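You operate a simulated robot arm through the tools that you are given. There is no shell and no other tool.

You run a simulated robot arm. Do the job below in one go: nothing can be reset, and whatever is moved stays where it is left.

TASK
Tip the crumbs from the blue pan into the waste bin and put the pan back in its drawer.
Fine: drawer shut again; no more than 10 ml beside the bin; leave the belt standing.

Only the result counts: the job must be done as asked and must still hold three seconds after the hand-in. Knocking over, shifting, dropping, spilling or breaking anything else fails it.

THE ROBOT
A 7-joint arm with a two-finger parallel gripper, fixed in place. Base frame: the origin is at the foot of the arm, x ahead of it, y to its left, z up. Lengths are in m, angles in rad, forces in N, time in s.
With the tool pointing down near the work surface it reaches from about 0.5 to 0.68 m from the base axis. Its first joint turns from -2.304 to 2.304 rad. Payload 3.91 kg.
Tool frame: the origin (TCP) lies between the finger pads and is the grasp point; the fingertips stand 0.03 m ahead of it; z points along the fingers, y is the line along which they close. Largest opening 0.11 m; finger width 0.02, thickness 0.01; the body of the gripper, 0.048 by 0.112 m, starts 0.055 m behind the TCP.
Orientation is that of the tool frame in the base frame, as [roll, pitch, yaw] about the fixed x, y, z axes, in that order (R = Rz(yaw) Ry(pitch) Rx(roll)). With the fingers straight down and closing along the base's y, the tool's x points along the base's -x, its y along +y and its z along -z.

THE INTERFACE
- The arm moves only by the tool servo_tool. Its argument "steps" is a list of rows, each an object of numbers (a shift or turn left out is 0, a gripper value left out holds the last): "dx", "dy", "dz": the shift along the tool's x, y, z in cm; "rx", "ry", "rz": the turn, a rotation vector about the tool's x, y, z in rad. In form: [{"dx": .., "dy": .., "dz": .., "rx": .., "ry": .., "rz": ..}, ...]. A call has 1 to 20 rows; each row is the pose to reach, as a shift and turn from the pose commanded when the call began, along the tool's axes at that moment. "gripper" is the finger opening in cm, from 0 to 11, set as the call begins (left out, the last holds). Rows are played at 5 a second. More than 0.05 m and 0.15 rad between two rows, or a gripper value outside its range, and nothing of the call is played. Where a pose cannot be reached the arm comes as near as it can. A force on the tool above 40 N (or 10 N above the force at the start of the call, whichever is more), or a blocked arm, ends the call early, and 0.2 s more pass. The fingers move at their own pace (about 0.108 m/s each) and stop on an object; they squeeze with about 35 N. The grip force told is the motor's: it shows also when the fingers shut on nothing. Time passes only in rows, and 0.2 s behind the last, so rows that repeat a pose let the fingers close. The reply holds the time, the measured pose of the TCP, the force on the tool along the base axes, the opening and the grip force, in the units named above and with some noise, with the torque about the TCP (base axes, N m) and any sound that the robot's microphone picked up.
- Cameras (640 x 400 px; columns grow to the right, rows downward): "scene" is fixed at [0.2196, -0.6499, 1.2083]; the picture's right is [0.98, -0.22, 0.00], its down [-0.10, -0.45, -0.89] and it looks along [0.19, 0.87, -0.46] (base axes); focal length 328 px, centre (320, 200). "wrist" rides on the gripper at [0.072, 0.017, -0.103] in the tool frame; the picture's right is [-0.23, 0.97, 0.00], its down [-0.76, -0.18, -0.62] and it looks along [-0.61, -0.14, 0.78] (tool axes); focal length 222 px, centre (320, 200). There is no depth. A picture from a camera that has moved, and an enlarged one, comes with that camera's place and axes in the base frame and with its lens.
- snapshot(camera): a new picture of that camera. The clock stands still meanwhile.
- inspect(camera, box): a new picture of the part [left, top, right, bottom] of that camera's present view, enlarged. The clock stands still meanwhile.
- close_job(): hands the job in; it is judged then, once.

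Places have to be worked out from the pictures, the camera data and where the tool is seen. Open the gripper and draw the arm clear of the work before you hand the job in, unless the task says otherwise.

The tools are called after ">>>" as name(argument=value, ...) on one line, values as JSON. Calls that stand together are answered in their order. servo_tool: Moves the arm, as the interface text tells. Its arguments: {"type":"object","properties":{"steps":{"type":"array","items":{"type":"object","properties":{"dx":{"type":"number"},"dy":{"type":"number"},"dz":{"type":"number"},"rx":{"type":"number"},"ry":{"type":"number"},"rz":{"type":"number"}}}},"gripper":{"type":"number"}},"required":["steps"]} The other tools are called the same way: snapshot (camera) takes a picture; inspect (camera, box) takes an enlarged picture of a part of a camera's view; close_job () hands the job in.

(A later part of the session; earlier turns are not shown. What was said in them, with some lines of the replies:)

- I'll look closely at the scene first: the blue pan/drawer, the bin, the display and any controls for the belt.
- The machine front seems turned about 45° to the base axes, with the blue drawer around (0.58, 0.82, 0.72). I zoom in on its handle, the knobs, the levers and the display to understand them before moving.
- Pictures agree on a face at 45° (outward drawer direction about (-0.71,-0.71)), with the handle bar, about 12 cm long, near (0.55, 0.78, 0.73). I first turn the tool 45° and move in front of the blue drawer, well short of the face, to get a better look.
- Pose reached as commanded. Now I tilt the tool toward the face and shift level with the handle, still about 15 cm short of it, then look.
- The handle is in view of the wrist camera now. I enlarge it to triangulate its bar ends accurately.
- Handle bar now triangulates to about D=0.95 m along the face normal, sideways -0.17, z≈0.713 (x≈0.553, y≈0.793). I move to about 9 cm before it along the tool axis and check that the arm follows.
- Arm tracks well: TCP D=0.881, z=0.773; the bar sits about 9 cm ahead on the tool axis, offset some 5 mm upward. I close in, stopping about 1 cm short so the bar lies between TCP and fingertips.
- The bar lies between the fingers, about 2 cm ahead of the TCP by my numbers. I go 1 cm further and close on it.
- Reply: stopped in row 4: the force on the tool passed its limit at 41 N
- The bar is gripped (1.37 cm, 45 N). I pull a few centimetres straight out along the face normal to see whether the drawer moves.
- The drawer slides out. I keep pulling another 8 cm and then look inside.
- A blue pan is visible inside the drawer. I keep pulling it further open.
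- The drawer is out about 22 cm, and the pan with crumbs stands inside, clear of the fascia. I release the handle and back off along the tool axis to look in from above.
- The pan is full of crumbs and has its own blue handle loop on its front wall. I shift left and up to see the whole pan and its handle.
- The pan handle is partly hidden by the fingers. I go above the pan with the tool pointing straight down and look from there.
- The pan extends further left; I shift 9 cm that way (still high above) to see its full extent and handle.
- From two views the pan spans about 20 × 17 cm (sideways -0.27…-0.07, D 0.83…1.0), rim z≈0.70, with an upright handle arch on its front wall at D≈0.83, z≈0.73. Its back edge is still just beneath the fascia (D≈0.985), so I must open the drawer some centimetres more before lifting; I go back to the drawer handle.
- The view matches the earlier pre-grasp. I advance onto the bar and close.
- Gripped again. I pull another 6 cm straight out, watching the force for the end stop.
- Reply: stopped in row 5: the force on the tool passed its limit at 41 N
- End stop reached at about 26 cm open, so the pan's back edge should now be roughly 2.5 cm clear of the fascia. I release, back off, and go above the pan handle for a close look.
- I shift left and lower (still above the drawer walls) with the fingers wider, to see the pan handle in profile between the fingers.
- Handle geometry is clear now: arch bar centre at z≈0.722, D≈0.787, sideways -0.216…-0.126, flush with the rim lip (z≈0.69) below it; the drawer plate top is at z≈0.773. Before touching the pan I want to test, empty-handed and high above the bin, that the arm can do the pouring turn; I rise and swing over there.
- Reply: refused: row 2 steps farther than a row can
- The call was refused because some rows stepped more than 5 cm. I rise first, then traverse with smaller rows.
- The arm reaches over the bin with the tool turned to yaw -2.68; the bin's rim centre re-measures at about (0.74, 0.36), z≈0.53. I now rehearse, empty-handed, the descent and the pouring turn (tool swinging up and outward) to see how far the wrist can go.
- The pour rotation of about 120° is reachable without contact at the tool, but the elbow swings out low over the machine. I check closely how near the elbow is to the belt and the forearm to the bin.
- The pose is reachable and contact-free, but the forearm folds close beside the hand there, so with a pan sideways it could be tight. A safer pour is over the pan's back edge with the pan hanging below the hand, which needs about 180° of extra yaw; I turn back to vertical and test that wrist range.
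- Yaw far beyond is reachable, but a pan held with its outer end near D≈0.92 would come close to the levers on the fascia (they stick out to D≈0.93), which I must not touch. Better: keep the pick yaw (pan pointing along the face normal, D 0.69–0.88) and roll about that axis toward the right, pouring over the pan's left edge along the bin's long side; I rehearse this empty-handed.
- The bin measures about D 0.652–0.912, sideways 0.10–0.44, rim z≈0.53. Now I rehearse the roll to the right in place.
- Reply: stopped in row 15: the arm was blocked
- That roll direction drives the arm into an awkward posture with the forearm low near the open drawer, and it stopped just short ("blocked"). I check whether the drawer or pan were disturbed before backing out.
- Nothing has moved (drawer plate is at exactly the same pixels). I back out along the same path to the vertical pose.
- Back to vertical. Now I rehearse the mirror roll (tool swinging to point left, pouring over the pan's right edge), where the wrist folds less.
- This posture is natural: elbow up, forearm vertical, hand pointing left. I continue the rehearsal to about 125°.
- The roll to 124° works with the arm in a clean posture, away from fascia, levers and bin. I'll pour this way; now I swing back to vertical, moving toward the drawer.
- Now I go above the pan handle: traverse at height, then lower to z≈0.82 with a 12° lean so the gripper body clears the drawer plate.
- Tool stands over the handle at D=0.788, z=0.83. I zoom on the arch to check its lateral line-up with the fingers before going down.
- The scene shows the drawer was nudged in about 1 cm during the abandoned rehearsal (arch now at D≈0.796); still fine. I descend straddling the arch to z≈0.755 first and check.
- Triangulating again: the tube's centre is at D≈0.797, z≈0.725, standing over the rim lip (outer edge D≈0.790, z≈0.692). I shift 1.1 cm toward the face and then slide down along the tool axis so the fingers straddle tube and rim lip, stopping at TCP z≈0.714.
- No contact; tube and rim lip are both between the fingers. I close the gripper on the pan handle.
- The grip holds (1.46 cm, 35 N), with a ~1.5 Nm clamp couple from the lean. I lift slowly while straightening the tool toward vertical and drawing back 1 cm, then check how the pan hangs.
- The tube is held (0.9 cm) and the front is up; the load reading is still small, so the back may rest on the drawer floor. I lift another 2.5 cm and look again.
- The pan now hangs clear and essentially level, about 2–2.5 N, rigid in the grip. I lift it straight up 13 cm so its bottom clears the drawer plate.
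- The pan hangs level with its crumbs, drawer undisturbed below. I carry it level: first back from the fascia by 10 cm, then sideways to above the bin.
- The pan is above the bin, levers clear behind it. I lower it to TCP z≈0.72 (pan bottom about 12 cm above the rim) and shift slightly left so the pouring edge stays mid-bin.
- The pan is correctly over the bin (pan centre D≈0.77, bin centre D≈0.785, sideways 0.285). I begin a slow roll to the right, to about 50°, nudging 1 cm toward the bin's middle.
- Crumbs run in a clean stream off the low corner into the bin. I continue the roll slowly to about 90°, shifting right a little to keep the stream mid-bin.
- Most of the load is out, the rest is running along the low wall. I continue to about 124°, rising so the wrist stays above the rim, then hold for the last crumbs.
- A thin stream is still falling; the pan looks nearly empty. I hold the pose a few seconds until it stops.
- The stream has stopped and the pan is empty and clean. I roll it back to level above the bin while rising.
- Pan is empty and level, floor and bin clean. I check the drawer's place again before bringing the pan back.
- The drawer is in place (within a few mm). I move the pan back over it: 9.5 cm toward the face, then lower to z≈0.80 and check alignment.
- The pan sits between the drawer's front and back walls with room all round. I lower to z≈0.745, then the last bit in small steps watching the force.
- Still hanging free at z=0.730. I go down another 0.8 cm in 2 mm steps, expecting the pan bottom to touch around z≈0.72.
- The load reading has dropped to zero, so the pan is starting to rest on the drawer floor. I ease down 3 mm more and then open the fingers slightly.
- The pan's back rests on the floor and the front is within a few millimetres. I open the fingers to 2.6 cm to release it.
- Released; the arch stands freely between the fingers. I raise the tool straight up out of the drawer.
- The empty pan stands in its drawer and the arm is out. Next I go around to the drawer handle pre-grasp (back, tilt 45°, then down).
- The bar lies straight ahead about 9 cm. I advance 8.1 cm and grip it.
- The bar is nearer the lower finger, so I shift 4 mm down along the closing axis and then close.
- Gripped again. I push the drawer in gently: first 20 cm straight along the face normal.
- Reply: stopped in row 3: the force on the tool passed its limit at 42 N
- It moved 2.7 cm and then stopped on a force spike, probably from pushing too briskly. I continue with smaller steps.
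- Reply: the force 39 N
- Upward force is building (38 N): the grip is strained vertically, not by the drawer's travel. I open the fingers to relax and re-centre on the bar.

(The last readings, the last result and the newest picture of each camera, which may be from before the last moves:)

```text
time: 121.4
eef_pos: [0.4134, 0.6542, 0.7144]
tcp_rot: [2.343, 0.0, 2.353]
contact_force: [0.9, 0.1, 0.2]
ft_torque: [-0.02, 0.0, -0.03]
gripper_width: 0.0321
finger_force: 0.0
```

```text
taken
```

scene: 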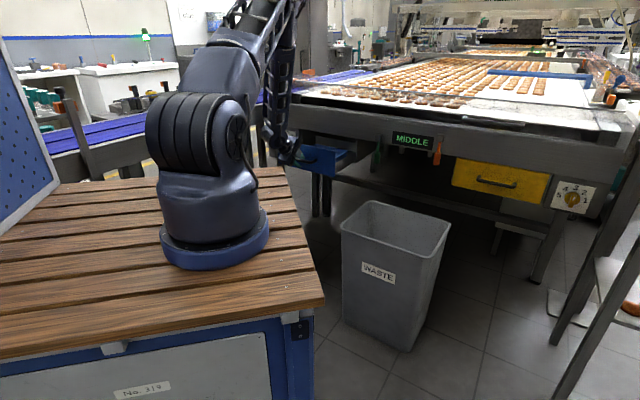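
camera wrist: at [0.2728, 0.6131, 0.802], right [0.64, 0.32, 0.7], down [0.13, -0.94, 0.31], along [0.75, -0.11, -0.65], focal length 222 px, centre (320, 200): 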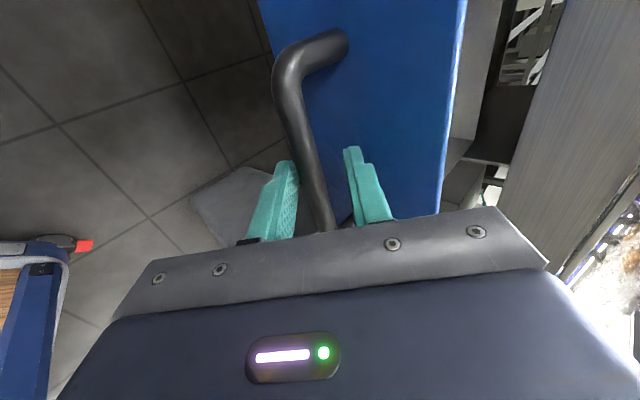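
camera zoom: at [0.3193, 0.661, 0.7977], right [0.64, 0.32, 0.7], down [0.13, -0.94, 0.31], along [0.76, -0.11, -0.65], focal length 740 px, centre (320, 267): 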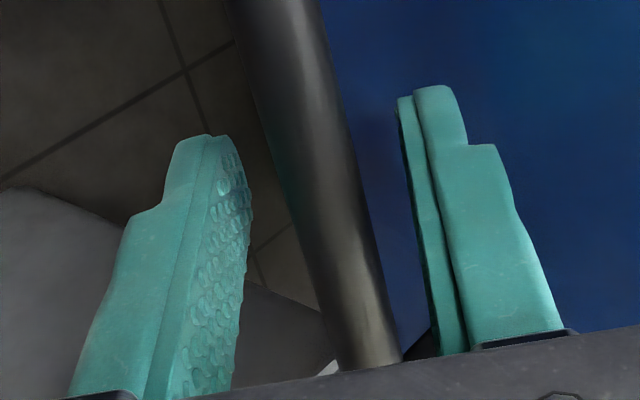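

Relaxed, the forces vanish and the bar is centred. I'll push with the fingers loosely around the bar (2.2 cm opening), so no vertical strain can build up.

>>> servo_tool(steps=[{"dy": 0.08, "dz": -0.08}, {"dy": 0.35, "dz": 0.2}, {"dy": 0.9, "dz": 0.76}, {"dy": 1.6, "dz": 1.48}, {"dy": 2.3, "dz": 2.2}, {"dy": 3.0, "dz": 2.91}, {"dy": 3.7, "dz": 3.63}, {"dy": 4.4, "dz": 4.34}, {"dy": 5.1, "dz": 5.06}, {"dy": 5.8, "dz": 5.78}, {"dy": 6.5, "dz": 6.5}, {"dy": 7.2, "dz": 7.2}, {"dy": 7.9, "dz": 7.93}, {"dy": 8.6, "dz": 8.65}, {"dy": 9.3, "dz": 9.36}, {"dy": 10.0, "dz": 10.1}], gripper=2.2)

>>> inspect(camera="scene", box=[256, 90, 396, 190])

>>> snapshot(camera="wrist")

```text
time: 124.8
eef_pos: [0.5188, 0.7558, 0.7174]
tcp_rot: [2.341, 0.0, 2.35]
contact_force: [-0.5, -1.4, -1.7]
ft_torque: [-0.04, -0.02, 0.06]
gripper_width: 0.0235
finger_force: 0.7
```

```text
4.00 times, centred on (326, 140) of scene
camera zoom: at [0.2196, -0.6499, 1.2083], right [0.98, -0.22, 0.0], down [-0.1, -0.45, -0.89], along [0.19, 0.87, -0.46], focal length 1310 px, centre (296, 440)
```

zoom: 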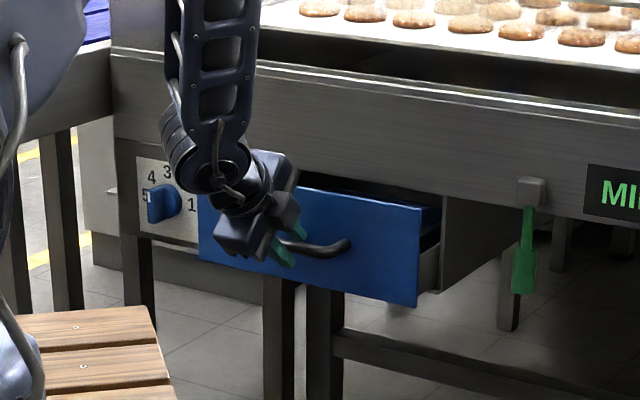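

```text
taken
camera wrist: at [0.4222, 0.7627, 0.8004], right [0.64, 0.32, 0.7], down [0.13, -0.94, 0.31], along [0.76, -0.11, -0.65], focal length 222 px, centre (320, 200)
```

wrist: 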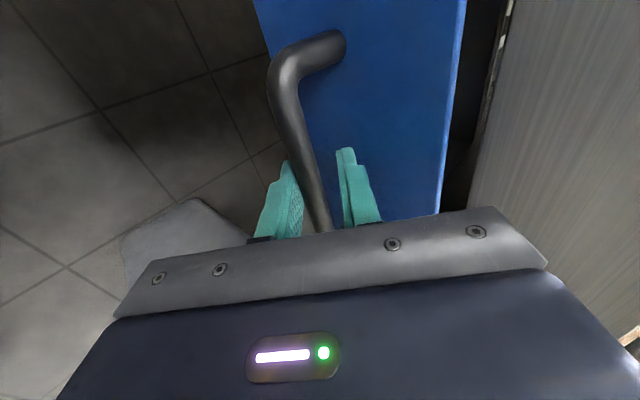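

The loose push works with almost no force; about 4.3 cm remain. I push on in small steps until the drawer seats against its stop.

>>> servo_tool(steps=[{"dy": 0.4, "dz": 0.4}, {"dy": 0.8, "dz": 0.82}, {"dy": 1.2, "dz": 1.23}, {"dy": 1.6, "dz": 1.64}, {"dy": 2.0, "dz": 2.05}, {"dy": 2.4, "dz": 2.46}, {"dy": 2.7, "dz": 2.77}, {"dy": 2.9, "dz": 2.98}, {"dy": 3.1, "dz": 3.18}, {"dy": 3.3, "dz": 3.39}, {"dy": 3.5, "dz": 3.6}, {"dy": 3.7, "dz": 3.8}])

>>> inspect(camera="scene", box=[276, 100, 376, 180])

>>> snapshot(camera="wrist")

```text
time: 127.4
eef_pos: [0.5543, 0.7932, 0.7159]
tcp_rot: [2.344, -0.001, 2.353]
contact_force: [-18.0, -20.6, -3.5]
ft_torque: [-0.16, -0.05, 0.06]
gripper_width: 0.0251
finger_force: 3.4
```

```text
5.00 times, centred on (326, 140) of scene
camera zoom: at [0.2196, -0.6499, 1.2083], right [0.98, -0.22, 0.0], down [-0.1, -0.45, -0.89], along [0.19, 0.87, -0.46], focal length 1638 px, centre (290, 500)
```

zoom: 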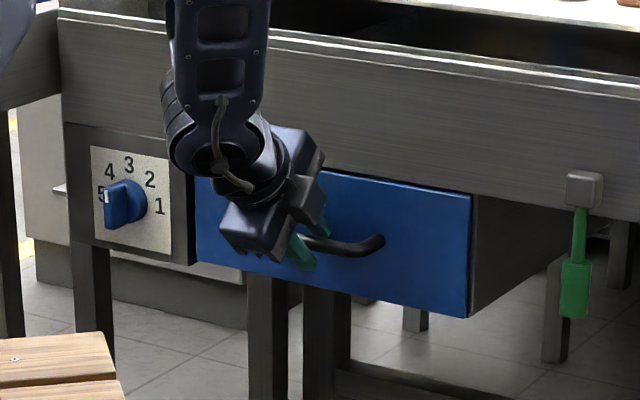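

```text
taken
camera wrist: at [0.4581, 0.7989, 0.7997], right [0.64, 0.32, 0.7], down [0.13, -0.94, 0.31], along [0.76, -0.11, -0.65], focal length 222 px, centre (320, 200)
```

wrist: 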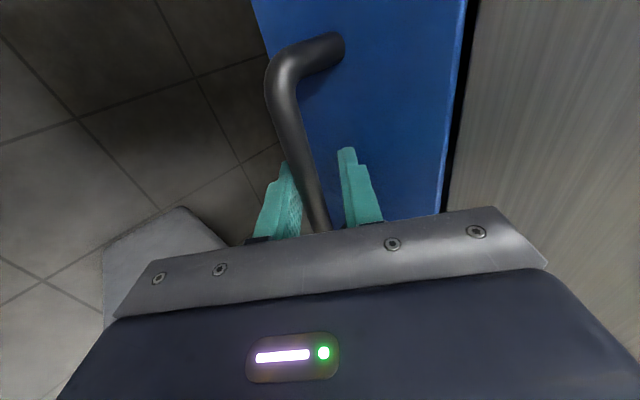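

The drawer seats: 27 N against the stop and the plate's corner is exactly at its original closed pixel position. I take the pressure off the bar sideways, then back out along the finger direction so the bar isn't dragged.

>>> servo_tool(steps=[{"dy": -0.2}, {"dy": -0.45}, {"dy": -0.45}])

>>> inspect(camera="wrist", box=[240, 120, 400, 240])

```text
time: 128.2
eef_pos: [0.5541, 0.7909, 0.7138]
tcp_rot: [2.339, 0.0, 2.349]
contact_force: [-0.6, -0.2, -0.6]
ft_torque: [-0.01, 0.03, 0.03]
gripper_width: 0.0225
finger_force: 0.4
```

```text
3.33 times, centred on (320, 180) of wrist
camera zoom: at [0.4582, 0.7978, 0.798], right [0.64, 0.31, 0.7], down [0.13, -0.94, 0.31], along [0.76, -0.11, -0.64], focal length 740 px, centre (320, 267)
```

zoom: 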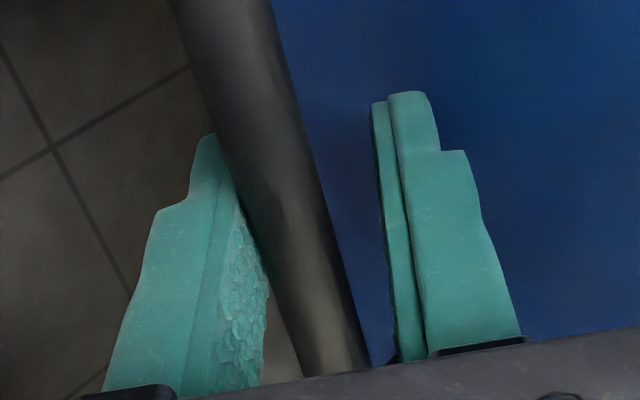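

Force is zero now. The bar is still close to the lower finger, so I shift another 2.5 mm, then retreat along the tool axis.

>>> servo_tool(steps=[{"dy": -0.25}, {"dy": -0.25, "dz": -0.8}, {"dy": -0.25, "dz": -2}, {"dy": -0.25, "dz": -3.5}, {"dy": -0.25, "dz": -5.5}, {"dy": -0.25, "dz": -8}, {"dy": 0.5, "dz": -11}, {"dy": 1.5, "dz": -14}, {"dy": 2.5, "dz": -17}])

>>> inspect(camera="scene", box=[260, 80, 420, 180])

>>> snapshot(camera="wrist")

```text
time: 130.2
eef_pos: [0.476, 0.7163, 0.8509]
tcp_rot: [2.341, 0.001, 2.352]
contact_force: [0.3, -0.2, -0.7]
ft_torque: [0.0, -0.01, 0.02]
gripper_width: 0.022
finger_force: 0.0
```

```text
4.00 times, centred on (340, 130) of scene
camera zoom: at [0.2196, -0.6499, 1.2083], right [0.98, -0.22, 0.0], down [-0.1, -0.45, -0.89], along [0.19, 0.87, -0.46], focal length 1310 px, centre (240, 480)
```

zoom: 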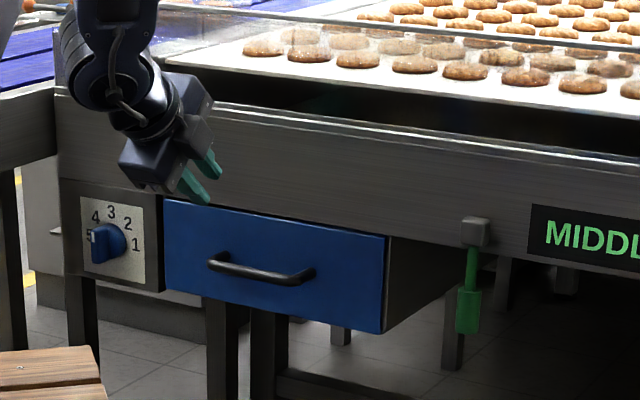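

```text
taken
camera wrist: at [0.3806, 0.7225, 0.9339], right [0.64, 0.32, 0.7], down [0.13, -0.94, 0.31], along [0.76, -0.11, -0.65], focal length 222 px, centre (320, 200)
```

wrist: 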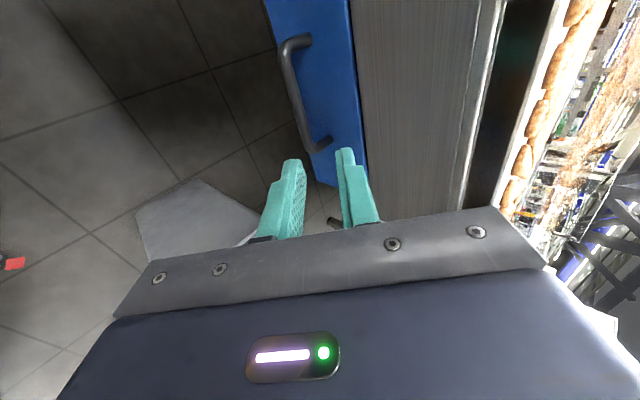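

Drawer, handle, knob, levers and belt all look exactly as at the start, with the drawer shut. I draw the arm clear, upright it and open the gripper.

>>> servo_tool(steps=[{"dy": -1, "dz": -2.5}, {"dy": -2, "dz": -5}, {"dy": -2.5, "dz": -8}, {"dx": -1, "dy": -2.5, "dz": -11, "rx": 0.1}, {"dx": -2.5, "dy": -2.5, "dz": -13, "rx": 0.2}, {"dx": -4, "dy": -2.5, "dz": -15, "rx": 0.3}, {"dx": -6, "dy": -2.5, "dz": -16, "rx": 0.4}, {"dx": -8, "dy": -2.5, "dz": -17, "rx": 0.5}, {"dx": -10, "dy": -2.5, "dz": -17, "rx": 0.6}, {"dx": -12, "dy": -2.5, "dz": -17, "rx": 0.7}, {"dx": -14, "dy": -2.5, "dz": -17, "rx": 0.8}], gripper=8)

>>> snapshot(camera="scene")

>>> snapshot(camera="wrist")

>>> inspect(camera="scene", box=[300, 170, 500, 370])

>>> inspect(camera="scene", box=[260, 80, 420, 180])

>>> inspect(camera="scene", box=[365, 120, 455, 176])

```text
time: 132.6
eef_pos: [0.4769, 0.5181, 0.9527]
tcp_rot: [3.141, 0.001, 2.353]
contact_force: [-0.4, -0.8, 0.8]
ft_torque: [-0.05, -0.05, -0.01]
gripper_width: 0.0801
finger_force: 0.1
```

```text
taken
```

scene: 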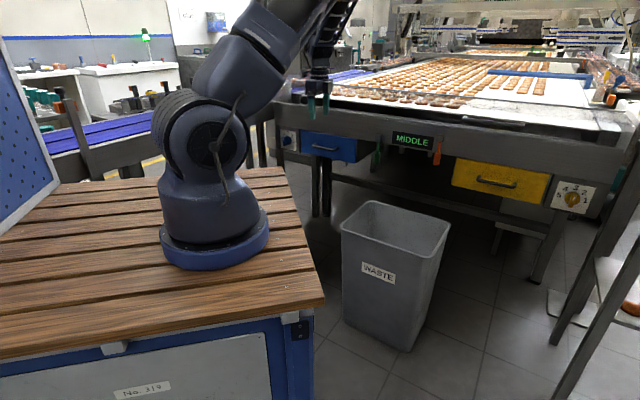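

```text
taken
camera wrist: at [0.4366, 0.5804, 1.0562], right [0.85, 0.53, 0.0], down [0.41, -0.67, 0.62], along [0.33, -0.53, -0.78], focal length 222 px, centre (320, 200)
```

wrist: 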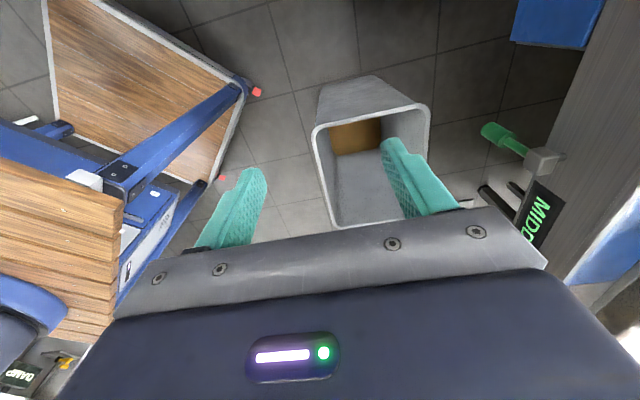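

```text
2.00 times, centred on (400, 270) of scene
camera zoom: at [0.2196, -0.6499, 1.2083], right [0.98, -0.22, 0.0], down [-0.1, -0.45, -0.89], along [0.19, 0.87, -0.46], focal length 655 px, centre (160, 60)
```

zoom: 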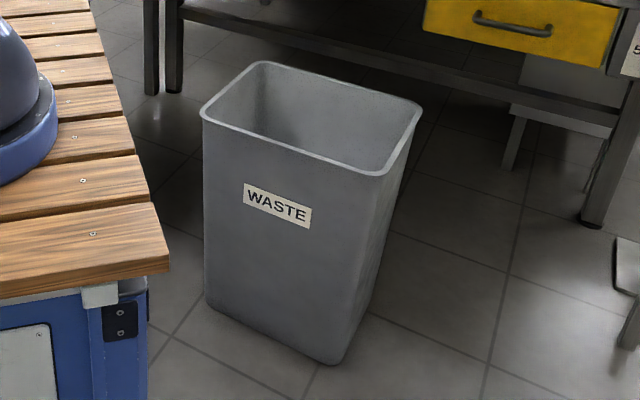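

```text
4.00 times, centred on (340, 130) of scene
camera zoom: at [0.2196, -0.6499, 1.2083], right [0.98, -0.22, 0.0], down [-0.1, -0.45, -0.89], along [0.19, 0.87, -0.46], focal length 1310 px, centre (240, 480)
```

zoom: 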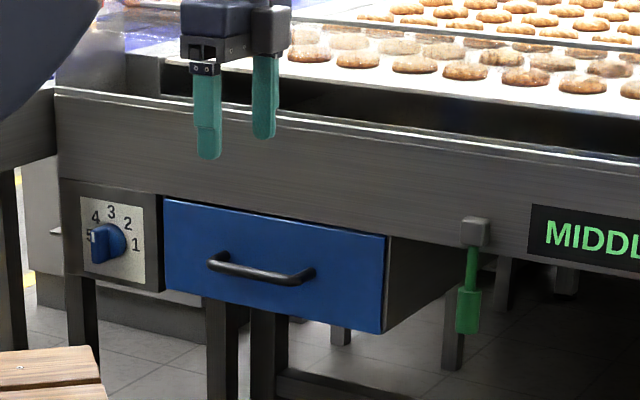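

```text
7.11 times, centred on (410, 148) of scene
camera zoom: at [0.2196, -0.6499, 1.2083], right [0.98, -0.22, 0.0], down [-0.1, -0.45, -0.89], along [0.19, 0.87, -0.46], focal length 2329 px, centre (-320, 570)
```

zoom: 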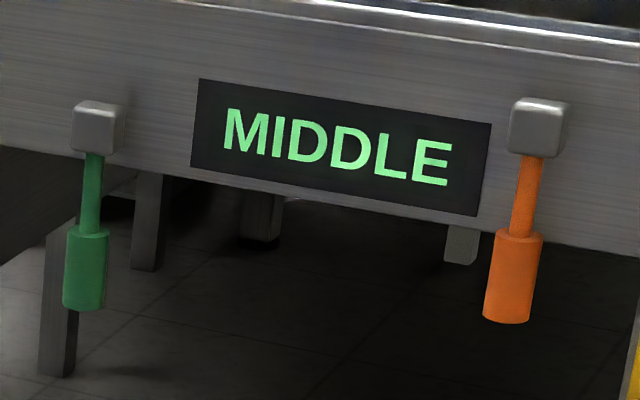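

Everything checks: crumbs lie at the bottom of the bin, the floor beside it is clean, and the empty pan is back in its shut drawer. The levers, knobs, display and belt are as they were, and the arm is clear with its gripper open, so I hand the job in.

>>> close_job()

```text
The job is handed in.
```

The crumbs from the blue pan are in the waste bin. The empty pan is back in its drawer, and the drawer is shut. The job is handed in, but I haven't seen the verdict.

- **Spill:** the pictures show no crumbs on the floor beside the bin.
- **Drawer:** its front plate is back where it was at the start, to the pixel in the scene camera.
- **Belt:** it stayed standing, and the levers, knobs and display look unchanged.
- **Arm:** it is clear of the work with the gripper open.

During an empty-handed rehearsal the arm nudged the open drawer in by about 1 cm. Pan and crumbs stayed as they were, and the drawer closed normally afterwards.
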